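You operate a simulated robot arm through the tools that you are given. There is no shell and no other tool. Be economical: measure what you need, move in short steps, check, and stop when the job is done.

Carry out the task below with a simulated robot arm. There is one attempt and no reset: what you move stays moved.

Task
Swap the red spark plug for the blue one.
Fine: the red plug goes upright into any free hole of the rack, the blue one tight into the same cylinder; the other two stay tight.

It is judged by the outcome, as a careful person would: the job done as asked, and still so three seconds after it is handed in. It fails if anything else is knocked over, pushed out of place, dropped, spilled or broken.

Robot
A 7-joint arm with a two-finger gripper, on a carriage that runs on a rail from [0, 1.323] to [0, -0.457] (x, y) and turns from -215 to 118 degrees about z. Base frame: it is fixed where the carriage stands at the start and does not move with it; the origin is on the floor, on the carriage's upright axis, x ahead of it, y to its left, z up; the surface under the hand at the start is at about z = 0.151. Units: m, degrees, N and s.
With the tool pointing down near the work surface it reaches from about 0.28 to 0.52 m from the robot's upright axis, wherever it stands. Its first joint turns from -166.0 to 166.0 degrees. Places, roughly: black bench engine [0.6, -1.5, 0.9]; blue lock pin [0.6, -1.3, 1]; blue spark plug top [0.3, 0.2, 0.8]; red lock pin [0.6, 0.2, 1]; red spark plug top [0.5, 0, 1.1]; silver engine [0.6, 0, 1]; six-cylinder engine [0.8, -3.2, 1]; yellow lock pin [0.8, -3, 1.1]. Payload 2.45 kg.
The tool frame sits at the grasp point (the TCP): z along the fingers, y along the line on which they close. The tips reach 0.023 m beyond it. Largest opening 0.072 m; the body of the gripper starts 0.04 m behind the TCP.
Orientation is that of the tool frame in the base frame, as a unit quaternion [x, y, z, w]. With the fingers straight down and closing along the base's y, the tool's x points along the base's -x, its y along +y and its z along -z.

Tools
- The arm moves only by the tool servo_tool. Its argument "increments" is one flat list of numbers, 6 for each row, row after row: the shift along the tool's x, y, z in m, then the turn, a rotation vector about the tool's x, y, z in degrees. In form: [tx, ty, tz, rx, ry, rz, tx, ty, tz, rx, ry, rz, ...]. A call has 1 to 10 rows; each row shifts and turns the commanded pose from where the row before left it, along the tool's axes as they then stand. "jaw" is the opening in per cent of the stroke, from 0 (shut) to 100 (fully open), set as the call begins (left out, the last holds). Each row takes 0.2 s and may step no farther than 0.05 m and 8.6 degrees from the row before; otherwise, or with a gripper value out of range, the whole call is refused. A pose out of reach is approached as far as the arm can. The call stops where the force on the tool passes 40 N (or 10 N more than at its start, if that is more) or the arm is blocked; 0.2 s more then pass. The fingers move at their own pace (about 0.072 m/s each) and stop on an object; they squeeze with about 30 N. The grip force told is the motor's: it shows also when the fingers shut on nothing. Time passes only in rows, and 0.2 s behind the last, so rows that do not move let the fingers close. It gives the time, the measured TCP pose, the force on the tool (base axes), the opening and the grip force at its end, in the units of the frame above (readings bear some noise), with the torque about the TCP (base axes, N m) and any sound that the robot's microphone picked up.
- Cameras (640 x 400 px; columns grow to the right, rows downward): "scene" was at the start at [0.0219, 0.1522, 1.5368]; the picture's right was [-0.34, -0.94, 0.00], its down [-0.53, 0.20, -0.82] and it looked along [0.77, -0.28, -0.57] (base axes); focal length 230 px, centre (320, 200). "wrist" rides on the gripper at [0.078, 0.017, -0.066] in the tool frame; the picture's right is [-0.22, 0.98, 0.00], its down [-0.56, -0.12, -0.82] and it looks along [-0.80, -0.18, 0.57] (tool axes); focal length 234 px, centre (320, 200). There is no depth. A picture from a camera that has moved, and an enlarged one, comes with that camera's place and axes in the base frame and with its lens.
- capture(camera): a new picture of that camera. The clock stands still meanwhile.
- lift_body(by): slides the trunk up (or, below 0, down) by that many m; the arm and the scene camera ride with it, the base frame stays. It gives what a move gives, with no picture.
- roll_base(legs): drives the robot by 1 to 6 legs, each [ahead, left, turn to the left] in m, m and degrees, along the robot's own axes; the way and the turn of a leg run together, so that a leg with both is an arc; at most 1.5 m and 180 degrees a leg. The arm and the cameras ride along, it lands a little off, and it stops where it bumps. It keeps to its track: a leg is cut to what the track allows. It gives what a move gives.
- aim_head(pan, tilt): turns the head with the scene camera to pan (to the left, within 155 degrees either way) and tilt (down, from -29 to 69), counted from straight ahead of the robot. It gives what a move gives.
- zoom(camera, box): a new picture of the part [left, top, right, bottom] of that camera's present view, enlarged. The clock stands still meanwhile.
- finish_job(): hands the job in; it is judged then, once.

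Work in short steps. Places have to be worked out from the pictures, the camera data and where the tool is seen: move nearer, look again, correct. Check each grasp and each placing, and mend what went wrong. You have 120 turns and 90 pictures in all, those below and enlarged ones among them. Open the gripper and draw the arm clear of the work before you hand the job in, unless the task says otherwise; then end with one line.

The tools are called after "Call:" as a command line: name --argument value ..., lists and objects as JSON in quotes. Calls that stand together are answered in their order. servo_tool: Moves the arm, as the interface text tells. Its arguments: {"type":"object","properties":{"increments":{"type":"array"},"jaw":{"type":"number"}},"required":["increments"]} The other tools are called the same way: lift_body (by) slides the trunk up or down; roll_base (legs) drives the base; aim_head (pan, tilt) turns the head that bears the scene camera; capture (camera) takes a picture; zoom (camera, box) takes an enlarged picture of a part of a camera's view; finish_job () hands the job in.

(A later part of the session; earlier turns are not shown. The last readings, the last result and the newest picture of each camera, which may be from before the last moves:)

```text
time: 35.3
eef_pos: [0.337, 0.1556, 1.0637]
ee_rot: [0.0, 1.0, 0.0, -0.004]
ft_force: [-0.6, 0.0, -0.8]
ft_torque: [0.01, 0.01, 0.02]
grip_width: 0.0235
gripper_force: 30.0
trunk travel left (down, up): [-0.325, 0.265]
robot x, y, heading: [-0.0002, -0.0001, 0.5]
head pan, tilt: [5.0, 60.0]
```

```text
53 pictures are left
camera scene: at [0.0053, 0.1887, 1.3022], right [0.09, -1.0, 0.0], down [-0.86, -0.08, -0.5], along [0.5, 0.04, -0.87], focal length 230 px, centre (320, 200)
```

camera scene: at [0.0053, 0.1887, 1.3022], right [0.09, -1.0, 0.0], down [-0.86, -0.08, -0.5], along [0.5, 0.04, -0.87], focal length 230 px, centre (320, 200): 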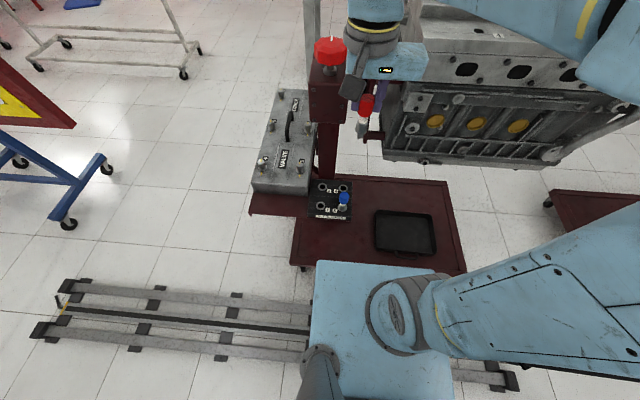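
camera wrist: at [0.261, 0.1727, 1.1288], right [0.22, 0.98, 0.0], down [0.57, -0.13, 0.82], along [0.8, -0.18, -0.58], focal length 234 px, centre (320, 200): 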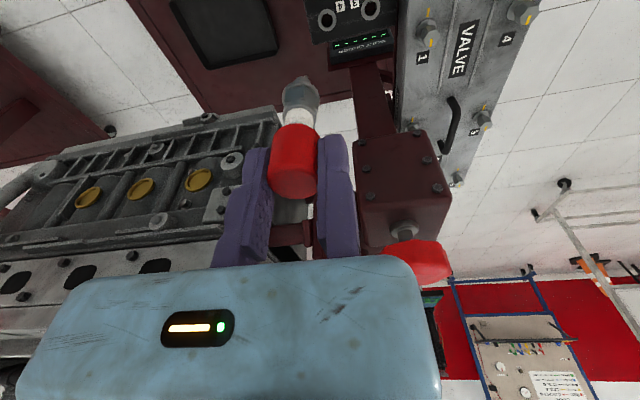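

A second scene view 0.2 m lower gives a baseline; I zoom in on the rack again.

Call:
zoom --camera "scene" --box '[295, 165, 375, 225]'

Call:
zoom --camera "wrist" --box '[270, 0, 430, 100]'

```text
6.67 times, centred on (335, 195) of scene
camera zoom: at [0.0053, 0.1887, 1.3022], right [0.09, -1.0, 0.0], down [-0.86, -0.08, -0.5], along [0.5, 0.04, -0.87], focal length 1533 px, centre (220, 233)
```

zoom: 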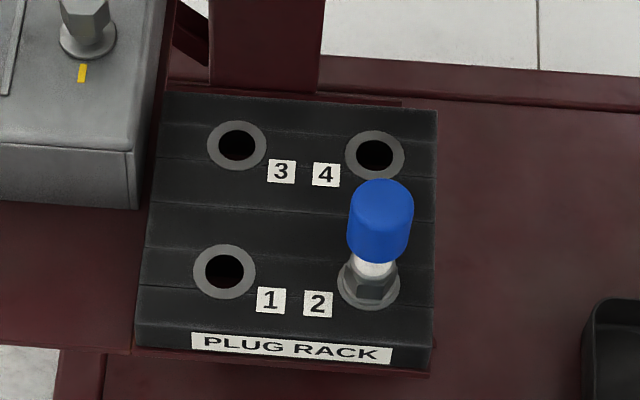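

```text
4.00 times, centred on (350, 50) of wrist
camera zoom: at [0.261, 0.1727, 1.1288], right [0.22, 0.98, 0.0], down [0.57, -0.13, 0.82], along [0.8, -0.18, -0.58], focal length 937 px, centre (200, 800)
```

zoom: 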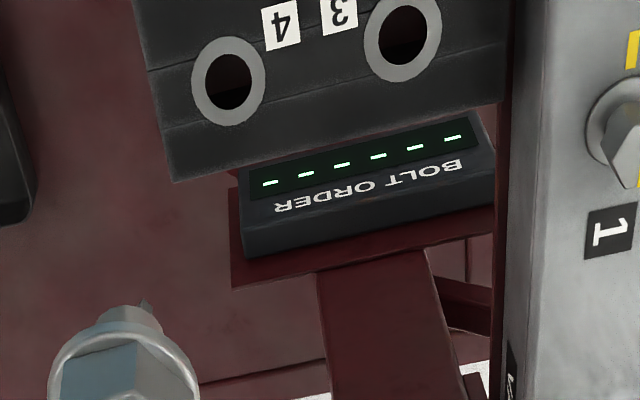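

Holes: 3 at (0.385, 0.2155), 4 at (0.384, 0.154), 1 at (0.318, 0.214), blue at (0.316, 0.153); the rack top is at z≈0.724. Before lowering further I check the elbow against the engine.

Call:
aim_head --pan -45 --tilt 30

Call:
capture --camera "scene"

```text
time: 36.5
eef_pos: [0.3362, 0.1557, 1.063]
ee_rot: [0.0, 1.0, 0.0, -0.003]
ft_force: [0.5, 0.3, -0.5]
ft_torque: [0.0, -0.01, 0.01]
grip_width: 0.0235
gripper_force: 30.6
trunk travel left (down, up): [-0.325, 0.265]
robot x, y, heading: [0.0011, 0.0061, -0.0]
head pan, tilt: [-45.0, 30.0]
```

```text
50 pictures are left
camera scene: at [0.003, 0.119, 1.3442], right [-0.71, -0.71, 0.0], down [-0.35, 0.35, -0.87], along [0.61, -0.61, -0.5], focal length 230 px, centre (320, 200)
```

scene: 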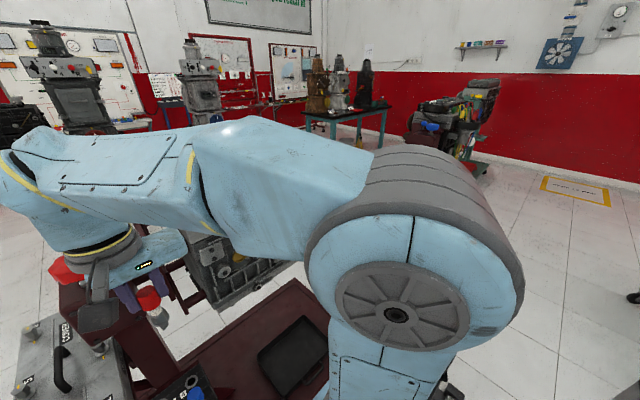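

The forearm passes close in front of the engine, so lowering here is risky. I roll the base about 0.38 m to the left along the rail so the arm reaches the rack from a clear side.

Call:
roll_base --legs '[[0, 0.38, 0]]'

Call:
servo_tool --increments '[-0.01, -0.045, 0, 0, 0, 0, -0.01, -0.045, 0, 0, 0, 0, -0.01, -0.045, 0, 0, 0, 0, -0.01, -0.045, 0, 0, 0, 0, -0.01, -0.045, 0, 0, 0, 0, 0, -0.045, 0, 0, 0, 0, 0, -0.03, 0, 0, 0, 0, 0, 0, 0, 0, 0, 0]'

Call:
aim_head --pan -45 --tilt 45

Call:
capture --camera "scene"

```text
time: 38.9
eef_pos: [0.3368, 0.5356, 1.0633]
ee_rot: [0.0, 1.0, 0.0, -0.003]
ft_force: [1.1, -0.7, -0.7]
ft_torque: [0.0, -0.02, 0.03]
grip_width: 0.0234
gripper_force: 30.0
trunk travel left (down, up): [-0.325, 0.265]
robot x, y, heading: [-0.0001, 0.3796, -0.1]
head pan, tilt: [-45.0, 30.0]
```

```text
time: 40.7
eef_pos: [0.3871, 0.2348, 1.0635]
ee_rot: [0.0, 1.0, 0.0, -0.004]
ft_force: [-0.2, 0.6, -0.1]
ft_torque: [0.02, 0.04, 0.01]
grip_width: 0.0233
gripper_force: 30.0
trunk travel left (down, up): [-0.325, 0.265]
robot x, y, heading: [-0.001, 0.3817, 0.0]
head pan, tilt: [-45.0, 30.0]
```

```text
time: 41.5
eef_pos: [0.3882, 0.2369, 1.0633]
ee_rot: [0.0, 1.0, 0.0, -0.004]
ft_force: [-0.4, -0.3, 0.3]
ft_torque: [0.01, -0.02, -0.01]
grip_width: 0.0233
gripper_force: 30.1
trunk travel left (down, up): [-0.325, 0.265]
robot x, y, heading: [-0.0004, 0.3819, 0.2]
head pan, tilt: [-45.0, 45.0]
```

```text
49 pictures are left
camera scene: at [-0.0037, 0.5056, 1.3217], right [-0.71, -0.71, 0.0], down [-0.5, 0.5, -0.71], along [0.5, -0.5, -0.71], focal length 230 px, centre (320, 200)
```

scene: 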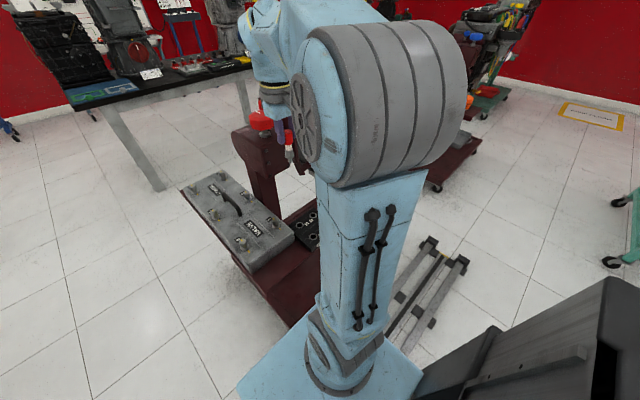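

The arm now works from the clear side. Hole 1 (0.318, 0.2145) keeps the wrist farthest from the stand's knob, so I go above it and lower the trunk by 0.18 m.

Call:
servo_tool --increments '[0.035, -0.005, 0, 0, 0, 0, 0.0352, -0.0057, 0, 0, 0, 0, 0, 0, 0, 0, 0, 0]'

Call:
lift_body --by -0.18

Call:
aim_head --pan -20 --tilt 60

Call:
capture --camera "scene"

Call:
capture --camera "wrist"

```text
time: 42.3
eef_pos: [0.3161, 0.2253, 1.065]
ee_rot: [-0.001, 1.0, 0.0, -0.004]
ft_force: [0.1, -0.6, -0.7]
ft_torque: [0.0, -0.04, 0.0]
grip_width: 0.0236
gripper_force: 30.3
trunk travel left (down, up): [-0.325, 0.265]
robot x, y, heading: [-0.0021, 0.3825, -0.1]
head pan, tilt: [-45.0, 45.0]
```

```text
time: 44.3
eef_pos: [0.3171, 0.2256, 0.8839]
ee_rot: [0.001, 1.0, 0.0, -0.003]
ft_force: [-0.5, 0.5, -0.3]
ft_torque: [0.03, -0.05, -0.03]
grip_width: 0.0236
gripper_force: 30.3
trunk travel left (down, up): [-0.145, 0.445]
robot x, y, heading: [0.0004, 0.3803, 0.0]
head pan, tilt: [-45.0, 45.0]
```

```text
time: 45.2
eef_pos: [0.3165, 0.2254, 0.8844]
ee_rot: [0.0, 1.0, 0.0, -0.004]
ft_force: [-0.1, 0.2, -0.1]
ft_torque: [0.0, -0.02, 0.01]
grip_width: 0.0235
gripper_force: 30.0
trunk travel left (down, up): [-0.145, 0.445]
robot x, y, heading: [-0.0016, 0.3822, 0.2]
head pan, tilt: [-20.0, 60.0]
```

```text
48 pictures are left
camera scene: at [0.0014, 0.5402, 1.1222], right [-0.34, -0.94, 0.0], down [-0.81, 0.29, -0.5], along [0.47, -0.17, -0.87], focal length 230 px, centre (320, 200)
```

scene: 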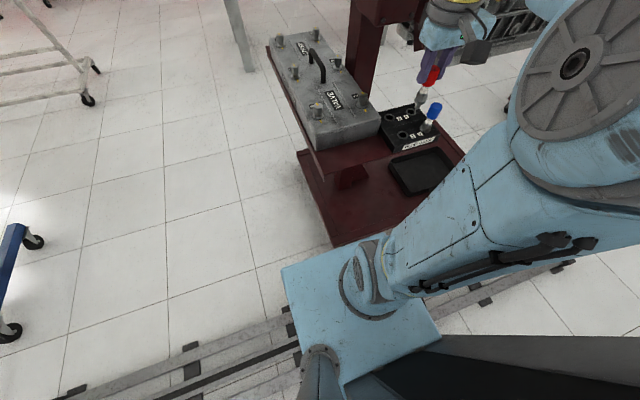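

```text
47 pictures are left
camera wrist: at [0.2405, 0.2425, 0.9493], right [0.22, 0.98, 0.0], down [0.57, -0.12, 0.82], along [0.8, -0.18, -0.58], focal length 234 px, centre (320, 200)
```

wrist: 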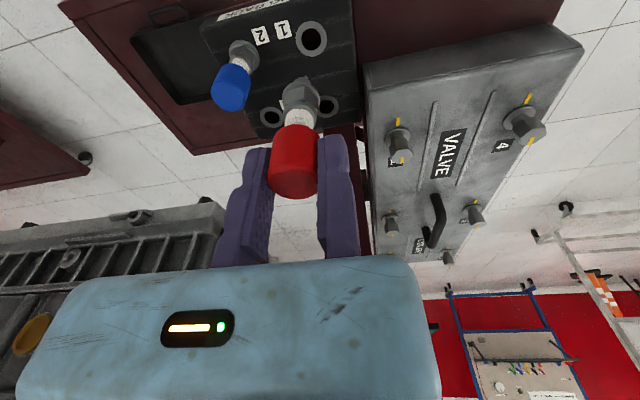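

Hole 1 is visible in the wrist view at about (0.319, 0.216). I zoom both cameras to compare plug and hole.

Call:
zoom --camera "scene" --box '[370, 40, 480, 160]'

Call:
zoom --camera "wrist" --box '[220, 0, 400, 140]'

```text
3.33 times, centred on (425, 100) of scene
camera zoom: at [0.0014, 0.5402, 1.1222], right [-0.34, -0.94, 0.0], down [-0.81, 0.29, -0.5], along [0.47, -0.17, -0.87], focal length 767 px, centre (-30, 533)
```

zoom: 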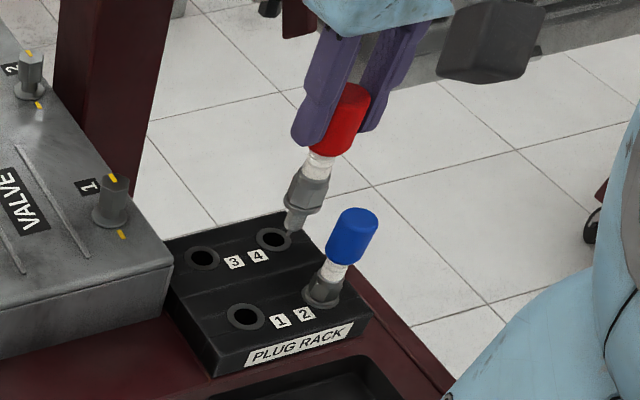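

```text
2.86 times, centred on (310, 70) of wrist
camera zoom: at [0.2405, 0.2425, 0.9493], right [0.22, 0.98, 0.0], down [0.57, -0.12, 0.82], along [0.8, -0.18, -0.58], focal length 669 px, centre (349, 571)
```

zoom: 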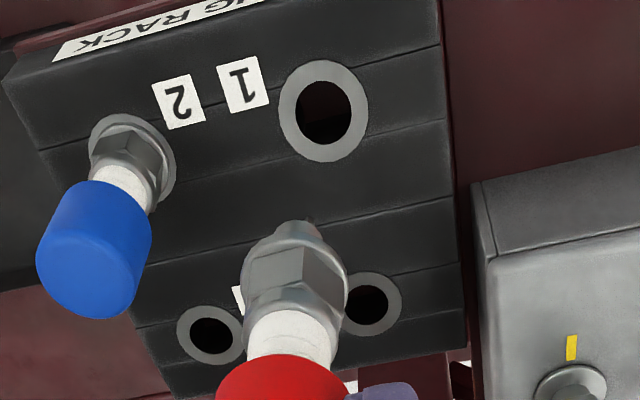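

Plug tip is near (0.316, 0.2128, 0.795), the hole near (0.3185, 0.2165). I shift +2 mm x, +3.5 mm y and descend 55 mm, then look.

Call:
servo_tool --increments '[-0.002, 0.0035, 0, 0, 0, 0, 0, 0, 0.02, 0, 0, 0, 0, 0, 0.02, 0, 0, 0, 0, 0, 0.015, 0, 0, 0, 0, 0, 0, 0, 0, 0]'

Call:
zoom --camera "scene" --box '[380, 60, 480, 160]'

Call:
zoom --camera "wrist" --box '[220, 0, 400, 140]'

```text
time: 46.4
eef_pos: [0.3194, 0.229, 0.8292]
ee_rot: [0.0, 1.0, 0.001, -0.004]
ft_force: [0.0, -0.2, -0.7]
ft_torque: [0.01, -0.01, -0.01]
grip_width: 0.0236
gripper_force: 30.3
trunk travel left (down, up): [-0.145, 0.445]
robot x, y, heading: [0.0012, 0.3838, 0.1]
head pan, tilt: [-20.0, 60.0]
```

```text
4.00 times, centred on (430, 110) of scene
camera zoom: at [0.0013, 0.5403, 1.1221], right [-0.34, -0.94, 0.0], down [-0.81, 0.29, -0.5], along [0.47, -0.17, -0.87], focal length 920 px, centre (-120, 560)
```

zoom: 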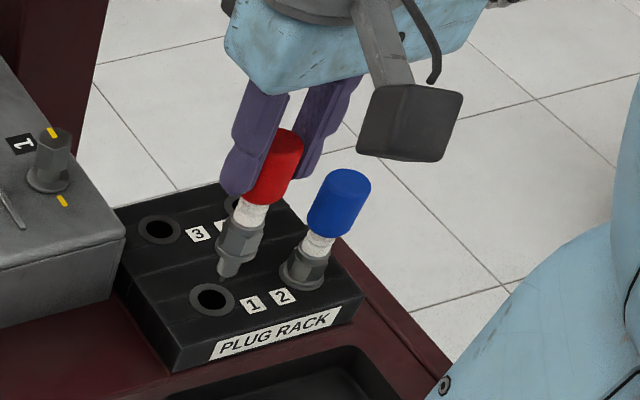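

```text
2.86 times, centred on (310, 70) of wrist
camera zoom: at [0.2423, 0.2459, 0.8944], right [0.22, 0.98, 0.0], down [0.57, -0.13, 0.82], along [0.8, -0.18, -0.58], focal length 669 px, centre (349, 571)
```

zoom: 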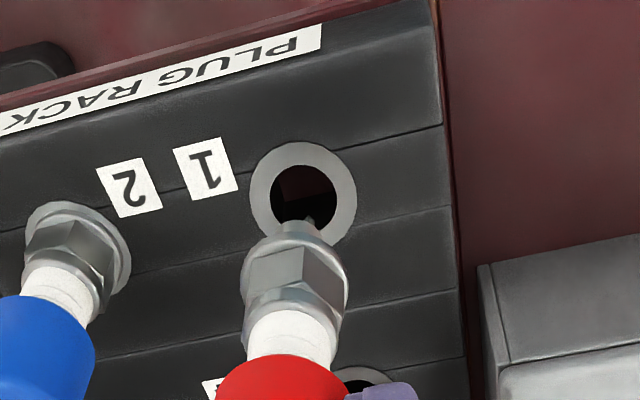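

Nearly aligned. I nudge +1 mm in x and y, descend 14 mm and check again.

Call:
servo_tool --increments '[-0.001, 0.001, 0.007, 0, 0, 0, 0, 0, 0.007, 0, 0, 0, 0, 0, 0, 0, 0, 0]'

Call:
zoom --camera "scene" --box '[400, 90, 460, 150]'

Call:
zoom --camera "wrist" --box '[260, 20, 360, 100]'

```text
time: 47.2
eef_pos: [0.3193, 0.2288, 0.8144]
ee_rot: [0.0, 1.0, 0.0, -0.003]
ft_force: [0.0, 0.6, -1.1]
ft_torque: [-0.03, -0.01, -0.02]
grip_width: 0.0234
gripper_force: 30.4
trunk travel left (down, up): [-0.145, 0.445]
robot x, y, heading: [0.0004, 0.3802, 0.3]
head pan, tilt: [-20.0, 60.0]
```

```text
6.67 times, centred on (430, 120) of scene
camera zoom: at [0.0013, 0.5403, 1.1221], right [-0.34, -0.94, 0.0], down [-0.81, 0.29, -0.5], along [0.47, -0.17, -0.87], focal length 1533 px, centre (-413, 733)
```

zoom: 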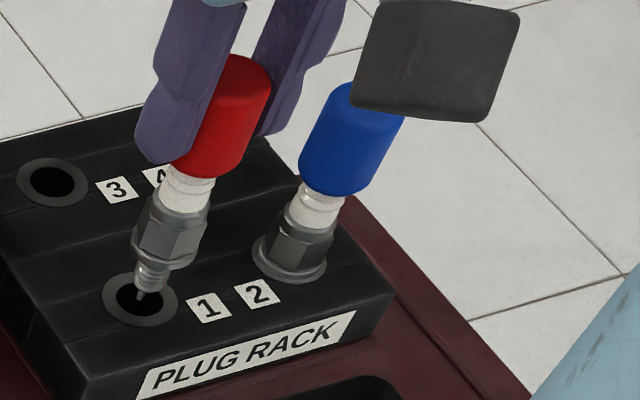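

```text
5.00 times, centred on (310, 60) of wrist
camera zoom: at [0.2427, 0.247, 0.8805], right [0.22, 0.98, 0.0], down [0.57, -0.12, 0.82], along [0.8, -0.18, -0.58], focal length 1171 px, centre (370, 900)
```

zoom: 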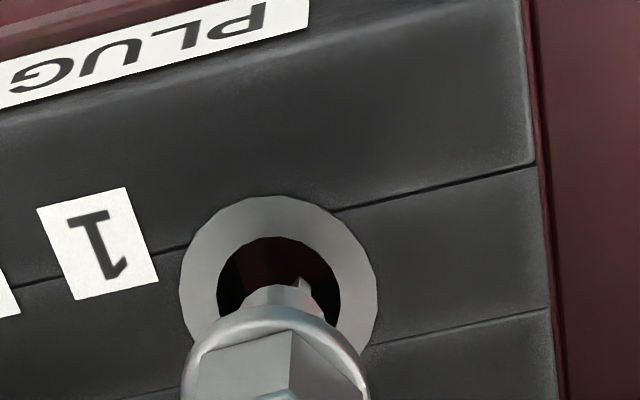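

The tip is right over hole 1. I lower slowly while watching force.

Call:
servo_tool --increments '[0, 0, 0.006, 0, 0, 0, 0, 0, 0.006, 0, 0, 0, 0, 0, 0.006, 0, 0, 0, 0, 0, 0, 0, 0, 0]'

Call:
zoom --camera "wrist" --box '[260, 20, 360, 100]'

Call:
zoom --camera "scene" --box '[400, 90, 460, 150]'

```text
time: 48.2
eef_pos: [0.319, 0.2308, 0.7964]
ee_rot: [0.0, 1.0, 0.0, -0.003]
ft_force: [-0.2, 0.4, -0.2]
ft_torque: [-0.01, -0.03, -0.01]
grip_width: 0.0237
gripper_force: 29.9
trunk travel left (down, up): [-0.145, 0.445]
robot x, y, heading: [-0.002, 0.3794, 0.3]
head pan, tilt: [-20.0, 60.0]
```

```text
5.00 times, centred on (310, 60) of wrist
camera zoom: at [0.2429, 0.2471, 0.8622], right [0.22, 0.98, 0.0], down [0.57, -0.12, 0.81], along [0.8, -0.18, -0.58], focal length 1171 px, centre (370, 900)
```

zoom: 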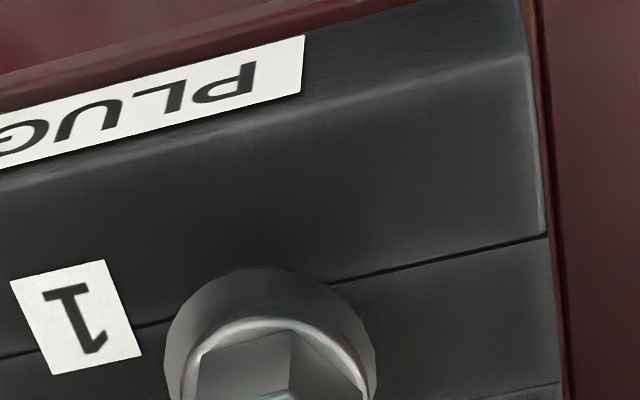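

```text
6.67 times, centred on (430, 120) of scene
camera zoom: at [0.0013, 0.5403, 1.1221], right [-0.34, -0.94, 0.0], down [-0.81, 0.29, -0.5], along [0.47, -0.17, -0.87], focal length 1533 px, centre (-413, 733)
```

zoom: 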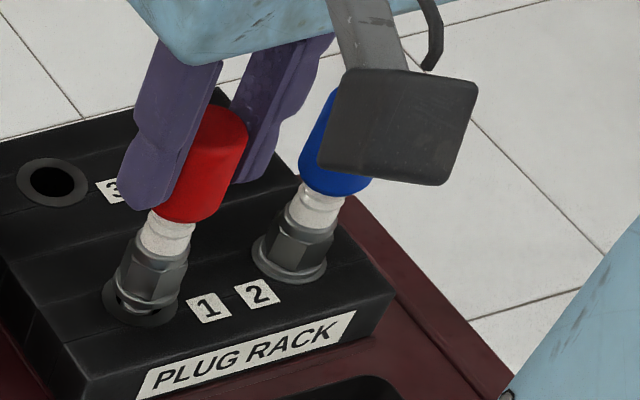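

It slides in freely with a few millimetres left. I lower in 2 mm steps until contact.

Call:
servo_tool --increments '[0, 0, 0.002, 0, 0, 0, 0, 0, 0.002, 0, 0, 0, 0, 0, 0.002, 0, 0, 0, 0, 0, 0, 0, 0, 0]'

Call:
zoom --camera "scene" --box '[400, 90, 460, 150]'

```text
time: 49.2
eef_pos: [0.3192, 0.2297, 0.7902]
ee_rot: [0.0, 1.0, 0.0, -0.003]
ft_force: [-0.1, 0.6, -0.8]
ft_torque: [0.0, 0.0, 0.01]
grip_width: 0.0232
gripper_force: 30.7
trunk travel left (down, up): [-0.145, 0.445]
robot x, y, heading: [0.0002, 0.3781, 0.2]
head pan, tilt: [-20.0, 60.0]
```

```text
6.67 times, centred on (430, 120) of scene
camera zoom: at [0.0013, 0.5403, 1.1221], right [-0.34, -0.94, 0.0], down [-0.81, 0.29, -0.5], along [0.47, -0.17, -0.87], focal length 1533 px, centre (-413, 733)
```

zoom: 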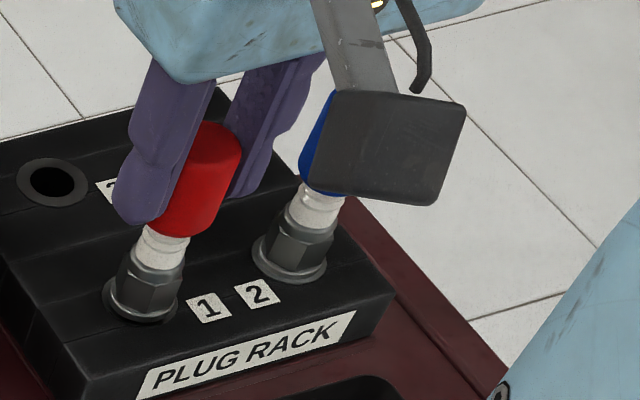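

Call:
servo_tool --increments '[0, 0, 0.002, 0, 0, 0, 0, 0, 0.002, 0, 0, 0, 0, 0, 0, 0, 0, 0]'

```text
time: 50.0
eef_pos: [0.3183, 0.2294, 0.7897]
ee_rot: [0.0, 1.0, -0.001, -0.001]
ft_force: [-1.3, 1.3, 22.4]
ft_torque: [-0.2, -0.06, 0.02]
grip_width: 0.0232
gripper_force: 30.2
trunk travel left (down, up): [-0.145, 0.445]
robot x, y, heading: [-0.0033, 0.3782, 0.0]
head pan, tilt: [-20.0, 60.0]
```

Seated: 22 N contact. I release with a partial opening, step off the cap and raise.

Call:
servo_tool --increments '[0, 0, -0.002, 0, 0, 0, 0, 0, 0, 0, 0, 0, 0, 0.003, 0, 0, 0, 0, 0, 0, -0.02, 0, 0, 0, 0, 0, -0.03, 0, 0, 0, 0, 0, -0.03, 0, 0, 0, 0, 0, 0, 0, 0, 0]' --jaw 50

Call:
zoom --camera "scene" --box '[370, 50, 480, 160]'

Call:
capture --camera "wrist"

```text
time: 51.6
eef_pos: [0.3208, 0.2333, 0.8696]
ee_rot: [-0.001, 1.0, 0.0, -0.003]
ft_force: [0.8, -0.1, 0.0]
ft_torque: [0.03, -0.01, 0.04]
grip_width: 0.0361
gripper_force: 0.0
trunk travel left (down, up): [-0.145, 0.445]
robot x, y, heading: [0.0015, 0.3781, 0.0]
head pan, tilt: [-20.0, 60.0]
```

```text
3.64 times, centred on (425, 105) of scene
camera zoom: at [0.0013, 0.5403, 1.1221], right [-0.34, -0.94, 0.0], down [-0.81, 0.29, -0.5], along [0.47, -0.17, -0.87], focal length 836 px, centre (-62, 546)
```

zoom: 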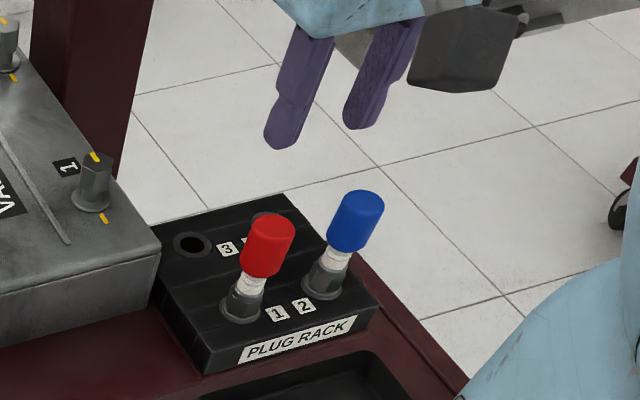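

```text
36 pictures are left
camera wrist: at [0.2432, 0.2501, 0.9347], right [0.22, 0.98, 0.0], down [0.57, -0.12, 0.82], along [0.8, -0.18, -0.58], focal length 234 px, centre (320, 200)
```

wrist: 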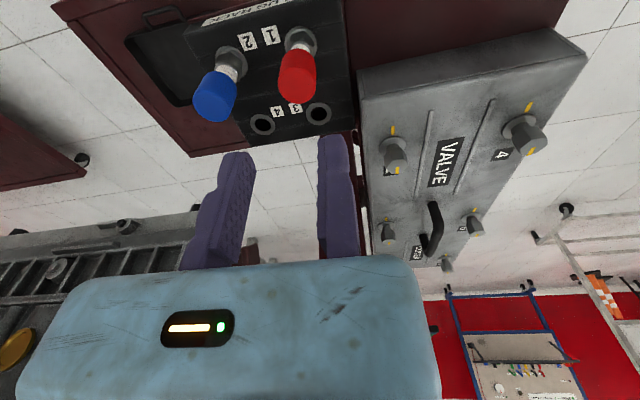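

The red plug stands upright in hole 1. Blue should be at about (0.318, 0.156), so I move above it and check the alignment.

Call:
servo_tool --increments '[0.0015, -0.031, 0, 0, 0, 0, 0, -0.031, 0, 0, 0, 0, 0, 0, 0.02, 0, 0, 0, 0, 0, 0, 0, 0, 0]' --jaw 65

Call:
zoom --camera "wrist" --box '[160, 0, 420, 200]'

```text
time: 52.6
eef_pos: [0.3177, 0.17, 0.8484]
ee_rot: [0.0, 1.0, 0.0, -0.003]
ft_force: [-0.3, 0.8, 0.2]
ft_torque: [0.01, -0.01, 0.0]
grip_width: 0.0467
gripper_force: 0.1
trunk travel left (down, up): [-0.145, 0.445]
robot x, y, heading: [0.0034, 0.3817, 0.0]
head pan, tilt: [-20.0, 60.0]
```

```text
2.00 times, centred on (290, 100) of wrist
camera zoom: at [0.2425, 0.1876, 0.914], right [0.22, 0.98, 0.0], down [0.57, -0.12, 0.82], along [0.8, -0.18, -0.58], focal length 468 px, centre (380, 400)
```

zoom: 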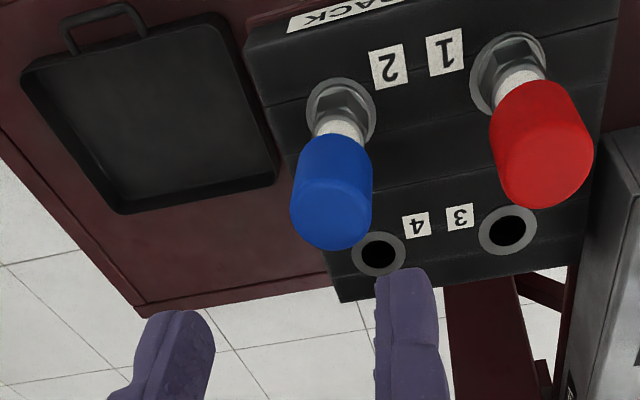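

Blue lies like red did before its grasp. I shift +2 mm y and descend to z≈0.795 to check.

Call:
servo_tool --increments '[-0.001, 0.002, 0.018, 0, 0, 0, 0, 0, 0.018, 0, 0, 0, 0, 0, 0.018, 0, 0, 0, 0, 0, 0, 0, 0, 0]'

Call:
zoom --camera "wrist" --box '[160, 0, 420, 200]'

Call:
zoom --camera "scene" --box '[390, 80, 470, 150]'

```text
time: 53.6
eef_pos: [0.3193, 0.1728, 0.795]
ee_rot: [0.0, 1.0, 0.0, -0.004]
ft_force: [0.5, 0.8, 0.4]
ft_torque: [-0.01, 0.01, 0.0]
grip_width: 0.0466
gripper_force: 0.0
trunk travel left (down, up): [-0.145, 0.445]
robot x, y, heading: [-0.0014, 0.381, 0.2]
head pan, tilt: [-20.0, 60.0]
```

```text
2.00 times, centred on (290, 100) of wrist
camera zoom: at [0.2425, 0.1903, 0.8601], right [0.22, 0.98, 0.0], down [0.57, -0.12, 0.82], along [0.8, -0.18, -0.58], focal length 468 px, centre (380, 400)
```

zoom: 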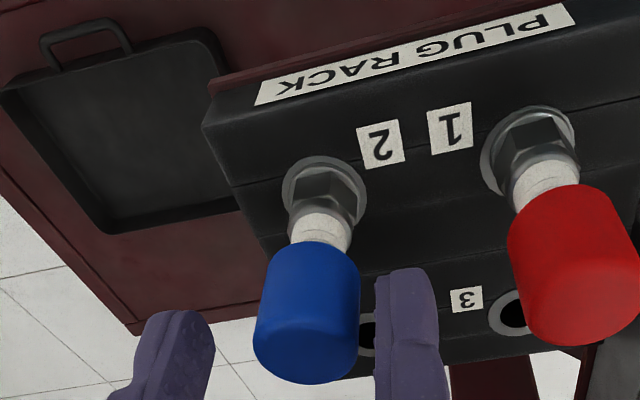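

```text
5.71 times, centred on (430, 115) of scene
camera zoom: at [0.0013, 0.5403, 1.1221], right [-0.34, -0.94, 0.0], down [-0.81, 0.29, -0.5], along [0.47, -0.17, -0.87], focal length 1314 px, centre (-309, 686)
```

zoom: 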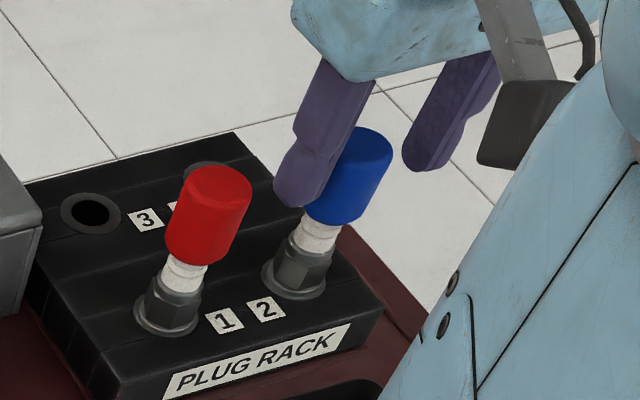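

The fingers need about 17 mm more descent for the same grip height as on red; the gap at the fixed finger is ~4 mm, so I shift −2 mm y, descend and close.

Call:
servo_tool --increments '[0, -0.002, 0.009, 0, 0, 0, 0, 0, 0.008, 0, 0, 0, 0, 0, 0, 0, 0, 0]'

Call:
servo_tool --increments '[0, 0, 0, 0, 0, 0, 0, 0, 0, 0, 0, 0, 0, 0, 0, 0, 0, 0, 0, 0, 0, 0, 0, 0]' --jaw 0

Call:
zoom --camera "wrist" --box '[160, 0, 420, 200]'

```text
time: 54.4
eef_pos: [0.3184, 0.1713, 0.7776]
ee_rot: [0.0, 1.0, -0.001, -0.004]
ft_force: [0.3, -0.3, 1.1]
ft_torque: [0.04, 0.02, 0.0]
grip_width: 0.047
gripper_force: 0.1
trunk travel left (down, up): [-0.145, 0.445]
robot x, y, heading: [-0.0005, 0.3764, -0.1]
head pan, tilt: [-20.0, 60.0]
```

```text
time: 55.4
eef_pos: [0.318, 0.1699, 0.7766]
ee_rot: [0.0, 1.0, 0.0, -0.003]
ft_force: [-0.2, -8.5, -0.4]
ft_torque: [-0.49, 0.0, -0.03]
grip_width: 0.0238
gripper_force: 30.3
trunk travel left (down, up): [-0.145, 0.445]
robot x, y, heading: [-0.0018, 0.3777, 0.0]
head pan, tilt: [-20.0, 60.0]
```

```text
2.00 times, centred on (290, 100) of wrist
camera zoom: at [0.2421, 0.1877, 0.8428], right [0.22, 0.98, 0.0], down [0.57, -0.12, 0.82], along [0.8, -0.18, -0.58], focal length 468 px, centre (380, 400)
```

zoom: 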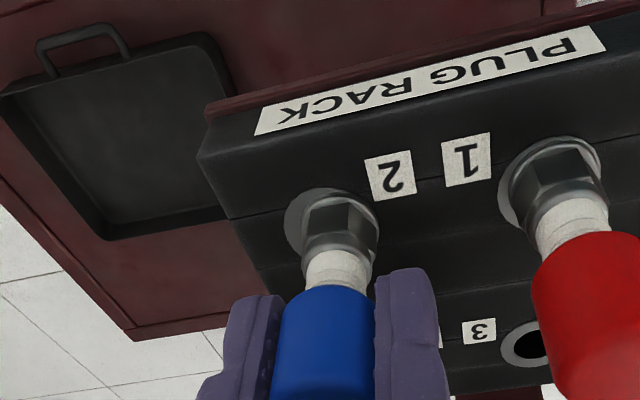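

Blue is gripped. I relieve the side load and lift it out straight.

Call:
servo_tool --increments '[0, -0.0015, -0.004, 0, 0, 0, 0, 0, -0.01, 0, 0, 0, 0, 0, -0.02, 0, 0, 0, 0, 0, -0.03, 0, 0, 0, 0, 0, -0.03, 0, 0, 0, 0, 0, 0, 0, 0, 0]'

Call:
zoom --camera "scene" --box '[370, 30, 480, 150]'

Call:
zoom --camera "wrist" --box '[160, 0, 420, 200]'

```text
time: 56.8
eef_pos: [0.32, 0.1693, 0.8712]
ee_rot: [0.0, 1.0, 0.0, -0.003]
ft_force: [0.6, -1.0, -0.1]
ft_torque: [0.01, 0.01, 0.03]
grip_width: 0.0235
gripper_force: 29.8
trunk travel left (down, up): [-0.145, 0.445]
robot x, y, heading: [-0.0013, 0.3837, 0.0]
head pan, tilt: [-20.0, 60.0]
```

```text
3.33 times, centred on (425, 90) of scene
camera zoom: at [0.0013, 0.5403, 1.1221], right [-0.34, -0.94, 0.0], down [-0.81, 0.29, -0.5], along [0.47, -0.17, -0.87], focal length 767 px, centre (-30, 567)
```

zoom: 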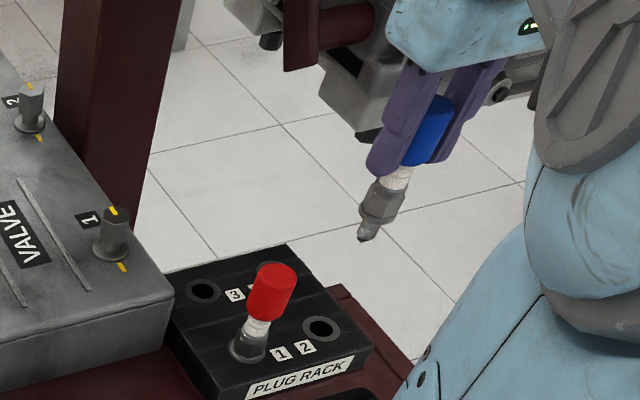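

```text
2.00 times, centred on (290, 100) of wrist
camera zoom: at [0.2425, 0.1868, 0.9374], right [0.22, 0.98, 0.0], down [0.57, -0.12, 0.82], along [0.8, -0.18, -0.58], focal length 468 px, centre (380, 400)
```

zoom: 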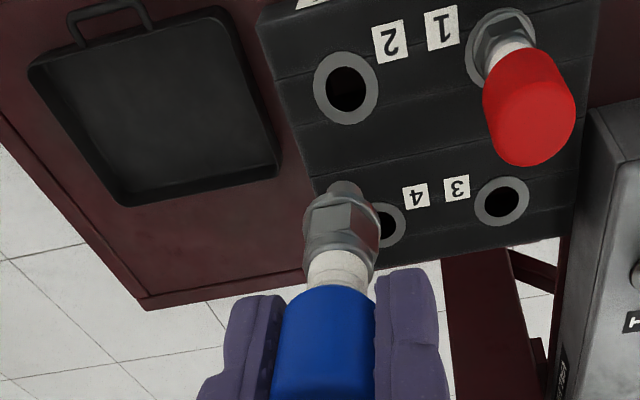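

Blue is out. I raise the trunk back by 0.38 m and then move the arm in front before rolling the base back.

Call:
lift_body --by 0.385

Call:
servo_tool --increments '[0, 0.04, 0, 0, 0, 0, 0, 0.04, 0, 0, 0, 0, 0, 0.04, 0, 0, 0, 0, 0, 0.04, 0, 0, 0, 0, 0, 0.04, 0, 0, 0, 0, 0, 0, 0, 0, 0, 0]'

Call:
roll_base --legs '[[0, -0.38, 0]]'

Call:
aim_head --pan -20 --tilt 35

Call:
capture --camera "scene"

```text
time: 60.5
eef_pos: [0.3195, 0.169, 1.2559]
ee_rot: [0.001, 1.0, 0.0, -0.004]
ft_force: [-0.1, -0.6, -0.3]
ft_torque: [0.0, -0.03, -0.01]
grip_width: 0.0233
gripper_force: 30.0
trunk travel left (down, up): [-0.53, 0.06]
robot x, y, heading: [-0.0007, 0.3822, -0.0]
head pan, tilt: [-20.0, 60.0]
```

```text
time: 61.9
eef_pos: [0.3185, 0.3702, 1.2568]
ee_rot: [0.0, 1.0, 0.0, -0.003]
ft_force: [0.8, -0.2, -0.9]
ft_torque: [-0.06, -0.02, 0.01]
grip_width: 0.0235
gripper_force: 30.1
trunk travel left (down, up): [-0.53, 0.06]
robot x, y, heading: [0.0042, 0.3777, 0.1]
head pan, tilt: [-20.0, 60.0]
```

```text
time: 64.3
eef_pos: [0.3196, -0.0104, 1.2572]
ee_rot: [-0.001, 1.0, 0.0, -0.003]
ft_force: [0.1, -0.9, -0.8]
ft_torque: [-0.02, 0.02, -0.01]
grip_width: 0.0233
gripper_force: 30.3
trunk travel left (down, up): [-0.53, 0.06]
robot x, y, heading: [0.0003, -0.0038, 0.2]
head pan, tilt: [-20.0, 60.0]
```

```text
time: 65.2
eef_pos: [0.3193, -0.0104, 1.2564]
ee_rot: [-0.001, 1.0, -0.001, -0.004]
ft_force: [0.3, -0.3, -0.2]
ft_torque: [0.0, 0.0, -0.03]
grip_width: 0.0235
gripper_force: 30.2
trunk travel left (down, up): [-0.53, 0.06]
robot x, y, heading: [-0.0007, 0.0025, -0.0]
head pan, tilt: [-20.0, 35.0]
```

```text
29 pictures are left
camera scene: at [0.0214, 0.1525, 1.5413], right [-0.34, -0.94, 0.0], down [-0.54, 0.19, -0.82], along [0.77, -0.28, -0.57], focal length 230 px, centre (320, 200)
```

scene: 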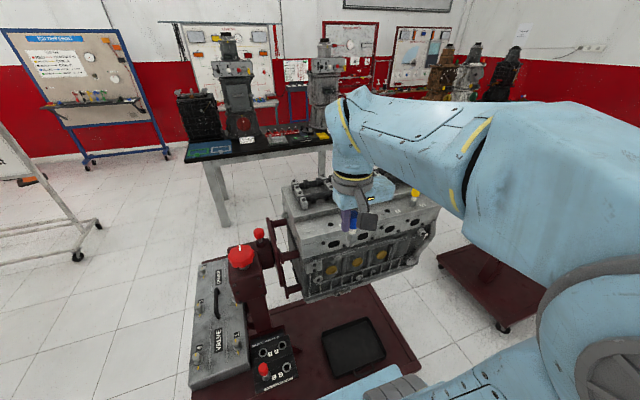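

Now in free space I turn the tool 140° counter-clockwise about the plug axis, to have the full stroke for screwing in.

Call:
servo_tool --increments '[0.00168, -0.00012, 0, 0, 0, -8.24, 0.00168, -0.00012, 0, 0, 0, -8.24, 0.00168, -0.00012, 0, 0, 0, -8.24, 0.00168, -0.00012, 0, 0, 0, -8.24, 0.00168, -0.00012, 0, 0, 0, -8.24, 0.00168, -0.00012, 0, 0, 0, -8.24, 0.00168, -0.00012, 0, 0, 0, -8.24, 0.00168, -0.00012, 0, 0, 0, -8.24, 0.00168, -0.00012, 0, 0, 0, -8.24]'

Call:
servo_tool --increments '[0.00168, -0.00012, 0, 0, 0, -8.24, 0.00168, -0.00012, 0, 0, 0, -8.24, 0.00168, -0.00012, 0, 0, 0, -8.24, 0.00168, -0.00012, 0, 0, 0, -8.24, 0.00168, -0.00012, 0, 0, 0, -8.24, 0.00168, -0.00012, 0, 0, 0, -8.24, 0.00168, -0.00012, 0, 0, 0, -8.24, 0.00168, -0.00012, 0, 0, 0, -8.24, 0, 0, 0, 0, 0, 0]'

```text
time: 67.2
eef_pos: [0.3077, -0.0181, 1.2583]
ee_rot: [-0.605, 0.796, 0.002, -0.003]
ft_force: [0.4, 0.1, -0.1]
ft_torque: [0.0, 0.0, -0.01]
grip_width: 0.024
gripper_force: 29.5
trunk travel left (down, up): [-0.53, 0.06]
robot x, y, heading: [0.001, -0.0003, 0.3]
head pan, tilt: [-20.0, 35.0]
```

```text
time: 69.2
eef_pos: [0.311, -0.0311, 1.2563]
ee_rot: [0.94, -0.34, -0.004, 0.002]
ft_force: [-0.3, 0.3, 0.0]
ft_torque: [-0.03, 0.0, -0.01]
grip_width: 0.0237
gripper_force: 30.0
trunk travel left (down, up): [-0.53, 0.06]
robot x, y, heading: [0.0046, 0.0006, 0.4]
head pan, tilt: [-20.0, 35.0]
```

Yaw is 140°. I move the plug over hole 4 at this height.

Call:
servo_tool --increments '[0.0358, -0.0224, 0, 0, 0, 0, 0.0358, -0.0224, 0, 0, 0, 0, 0.0358, -0.0224, 0, 0, 0, 0, 0.0356, -0.0223, 0, 0, 0, 0, 0, 0, 0, 0, 0, 0]'

Call:
zoom --camera "scene" --box '[280, 140, 400, 240]'

Call:
zoom --camera "wrist" --box '[220, 0, 400, 140]'

```text
time: 70.6
eef_pos: [0.4101, -0.2357, 1.2561]
ee_rot: [0.837, -0.548, -0.002, -0.001]
ft_force: [-0.8, -0.1, -0.2]
ft_torque: [0.04, -0.07, 0.02]
grip_width: 0.0236
gripper_force: 30.0
trunk travel left (down, up): [-0.53, 0.06]
robot x, y, heading: [0.005, 0.0022, 0.2]
head pan, tilt: [-20.0, 35.0]
stopped in row 5: the arm was blocked; the commanded pose is now the measured one
```

```text
4.00 times, centred on (340, 190) of scene
camera zoom: at [0.0191, 0.1521, 1.5415], right [-0.34, -0.94, 0.0], down [-0.54, 0.19, -0.82], along [0.77, -0.28, -0.57], focal length 920 px, centre (240, 240)
```

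zoom: 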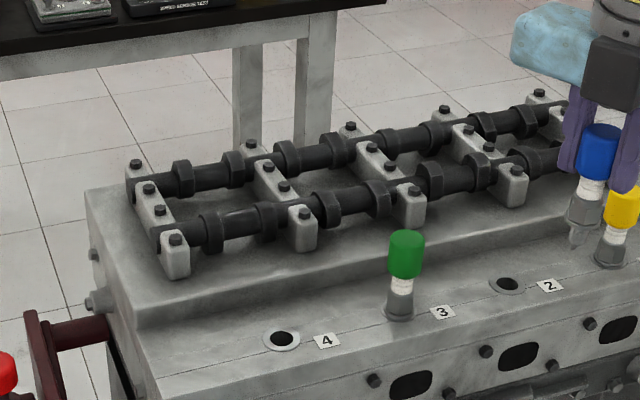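

```text
2.86 times, centred on (310, 70) of wrist
camera zoom: at [0.4257, -0.3147, 1.3204], right [-0.98, -0.19, 0.0], down [-0.11, 0.56, 0.82], along [-0.16, 0.81, -0.57], focal length 669 px, centre (349, 571)
```

zoom: 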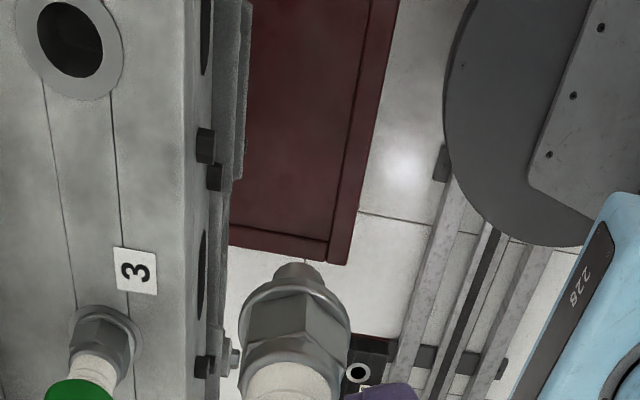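

The arm ran into a joint limit and strayed to the right (no contact force). I turn the tool back clockwise to yaw ≈64° first, raising a little.

Call:
servo_tool --increments '[0, 0, -0.02, 0, 0, 0, -0.00168, -0.00012, 0, 0, 0, 8.24, -0.00168, -0.00012, 0, 0, 0, 8.24, -0.00168, -0.00012, 0, 0, 0, 8.24, -0.00168, -0.00012, 0, 0, 0, 8.24, -0.00168, -0.00012, 0, 0, 0, 8.24, -0.00168, -0.00012, 0, 0, 0, 8.24, 0, 0, 0, 0, 0, 0]'

Call:
capture --camera "scene"

```text
time: 72.4
eef_pos: [0.412, -0.2245, 1.2743]
ee_rot: [-0.531, 0.847, 0.003, -0.002]
ft_force: [-0.7, 0.8, 0.1]
ft_torque: [-0.01, 0.02, -0.03]
grip_width: 0.0238
gripper_force: 30.4
trunk travel left (down, up): [-0.53, 0.06]
robot x, y, heading: [0.0004, -0.0022, 0.2]
head pan, tilt: [-20.0, 35.0]
```

```text
26 pictures are left
camera scene: at [0.0215, 0.1525, 1.5414], right [-0.34, -0.94, 0.0], down [-0.54, 0.19, -0.82], along [0.77, -0.28, -0.57], focal length 230 px, centre (320, 200)
```

scene: 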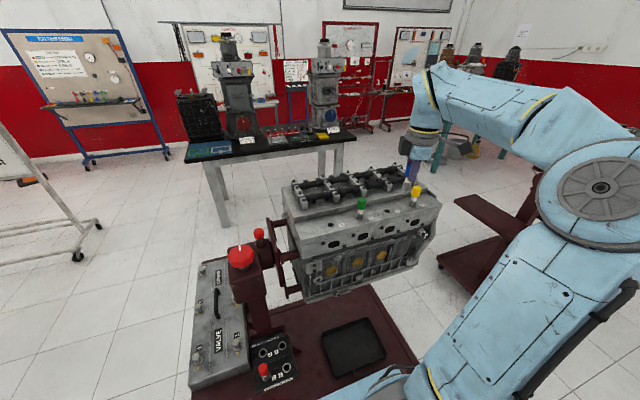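

Under control again at yaw 64°. I now translate to above hole 4.

Call:
servo_tool --increments '[-0.0386, 0.0047, 0, 0, 0, 0, -0.0386, 0.0047, 0, 0, 0, 0, -0.0386, 0.0047, 0, 0, 0, 0, -0.0386, 0.0047, 0, 0, 0, 0, -0.0386, 0.0047, 0, 0, 0, 0, 0, 0, 0, 0, 0, 0]'

```text
time: 73.8
eef_pos: [0.4751, -0.0413, 1.2762]
ee_rot: [-0.532, 0.847, 0.003, -0.001]
ft_force: [-0.4, 0.5, 0.1]
ft_torque: [-0.02, 0.01, 0.04]
grip_width: 0.0234
gripper_force: 30.2
trunk travel left (down, up): [-0.53, 0.06]
robot x, y, heading: [-0.001, -0.003, 0.2]
head pan, tilt: [-20.0, 35.0]
```

I turn counter-clockwise here to yaw ≈130°, which was reachable before at this place.

Call:
servo_tool --increments '[0.00168, -0.00012, 0, 0, 0, -8.24, 0.00168, -0.00012, 0, 0, 0, -8.24, 0.00168, -0.00012, 0, 0, 0, -8.24, 0.00168, -0.00012, 0, 0, 0, -8.24, 0.00168, -0.00012, 0, 0, 0, -8.24, 0.00168, -0.00012, 0, 0, 0, -8.24, 0.00168, -0.00012, 0, 0, 0, -8.24, 0.00168, -0.00012, 0, 0, 0, -8.24, 0, 0, 0.015, 0, 0, 0, 0, 0, 0, 0, 0, 0]'

Call:
zoom --camera "scene" --box '[280, 140, 400, 240]'

Call:
zoom --camera "wrist" --box '[220, 0, 400, 140]'

```text
time: 76.0
eef_pos: [0.476, -0.0543, 1.2612]
ee_rot: [0.908, -0.42, -0.003, -0.001]
ft_force: [-0.9, -0.3, -0.8]
ft_torque: [-0.03, -0.02, -0.01]
grip_width: 0.0234
gripper_force: 29.5
trunk travel left (down, up): [-0.53, 0.06]
robot x, y, heading: [0.0036, -0.0044, -0.0]
head pan, tilt: [-20.0, 35.0]
```

```text
4.00 times, centred on (340, 190) of scene
camera zoom: at [0.0215, 0.1524, 1.5414], right [-0.34, -0.94, 0.0], down [-0.54, 0.19, -0.82], along [0.77, -0.28, -0.57], focal length 920 px, centre (240, 240)
```

zoom: 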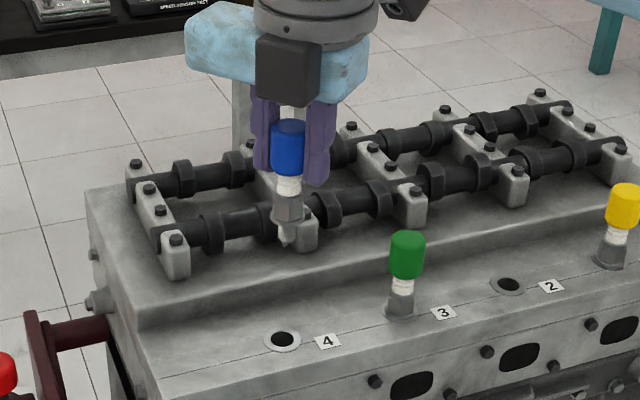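

```text
2.86 times, centred on (310, 70) of wrist
camera zoom: at [0.5139, -0.1247, 1.3254], right [-0.89, -0.47, 0.0], down [-0.26, 0.5, 0.82], along [-0.38, 0.73, -0.57], focal length 669 px, centre (349, 571)
```

zoom: 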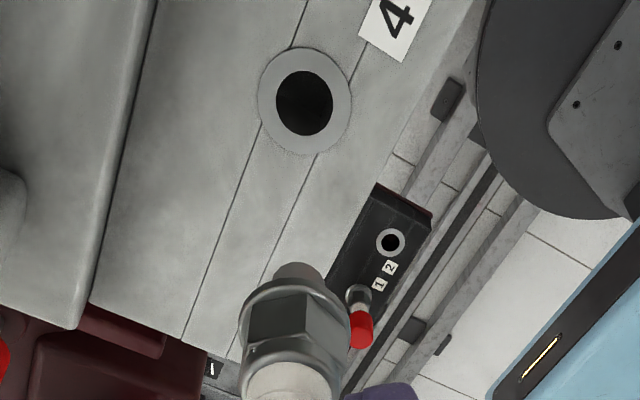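

Hole and tip nearly line up; I shift −1.5 mm along tool y and descend 68 mm, then check.

Call:
servo_tool --increments '[0, -0.0015, 0.02, 0, 0, 0, 0, 0, 0.02, 0, 0, 0, 0, 0, 0.018, 0, 0, 0, 0, 0, 0.01, 0, 0, 0, 0, 0, 0, 0, 0, 0]'

Call:
zoom --camera "scene" --box '[300, 170, 380, 240]'

Call:
zoom --camera "wrist" --box '[240, 20, 380, 120]'

```text
time: 77.2
eef_pos: [0.4776, -0.0527, 1.1921]
ee_rot: [0.907, -0.421, -0.004, -0.001]
ft_force: [0.2, -0.4, -0.9]
ft_torque: [0.01, -0.01, -0.02]
grip_width: 0.0234
gripper_force: 30.4
trunk travel left (down, up): [-0.53, 0.06]
robot x, y, heading: [0.0022, 0.0012, 0.2]
head pan, tilt: [-20.0, 35.0]
```

```text
5.71 times, centred on (340, 205) of scene
camera zoom: at [0.0215, 0.1525, 1.5414], right [-0.34, -0.94, 0.0], down [-0.54, 0.19, -0.82], along [0.77, -0.28, -0.57], focal length 1314 px, centre (206, 171)
```

zoom: 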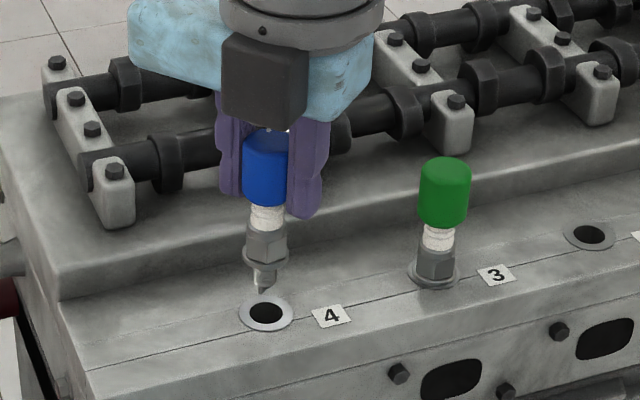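

```text
4.00 times, centred on (310, 70) of wrist
camera zoom: at [0.5148, -0.123, 1.2569], right [-0.89, -0.46, 0.0], down [-0.26, 0.5, 0.82], along [-0.38, 0.73, -0.57], focal length 937 px, centre (360, 720)
```

zoom: 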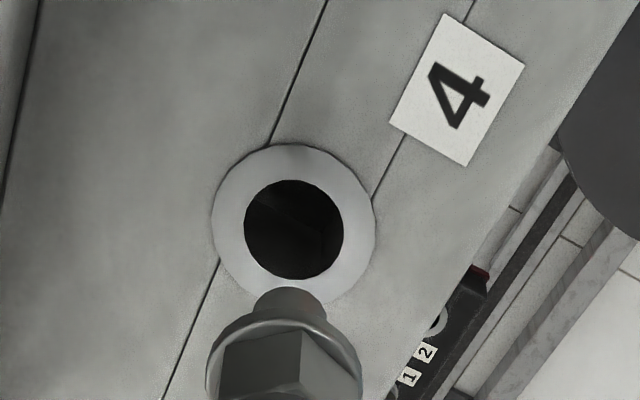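

Solving both views, the tip is about 2 mm off along tool x. I correct +2.2 mm in x and descend 12 mm.

Call:
servo_tool --increments '[0.0022, 0.0003, 0.004, 0, 0, 0, 0, 0, 0.008, 0, 0, 0, 0, 0, 0, 0, 0, 0]'

Call:
zoom --camera "scene" --box '[310, 180, 360, 230]'

Call:
zoom --camera "wrist" --box '[260, 30, 360, 110]'

```text
time: 78.0
eef_pos: [0.4781, -0.0548, 1.1805]
ee_rot: [0.907, -0.421, -0.003, -0.001]
ft_force: [0.1, 0.0, -0.4]
ft_torque: [0.01, 0.0, 0.0]
grip_width: 0.0234
gripper_force: 29.8
trunk travel left (down, up): [-0.53, 0.06]
robot x, y, heading: [0.0041, -0.0029, 0.1]
head pan, tilt: [-20.0, 35.0]
```

```text
8.00 times, centred on (335, 205) of scene
camera zoom: at [0.0215, 0.1525, 1.5414], right [-0.34, -0.94, 0.0], down [-0.54, 0.19, -0.82], along [0.77, -0.28, -0.57], focal length 1840 px, centre (200, 160)
```

zoom: 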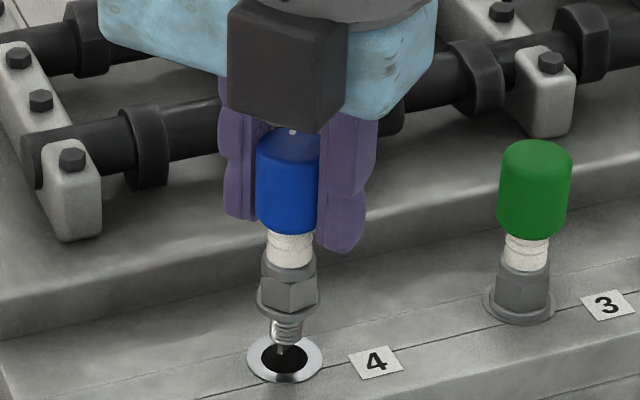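

```text
5.00 times, centred on (310, 70) of wrist
camera zoom: at [0.5156, -0.1251, 1.2451], right [-0.89, -0.46, 0.0], down [-0.26, 0.5, 0.82], along [-0.38, 0.73, -0.57], focal length 1171 px, centre (370, 850)
```

zoom: 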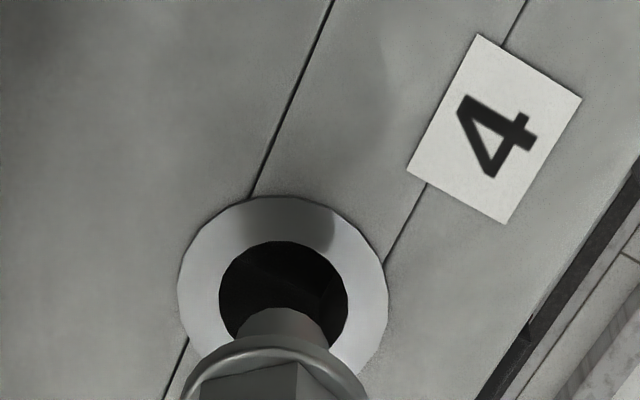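

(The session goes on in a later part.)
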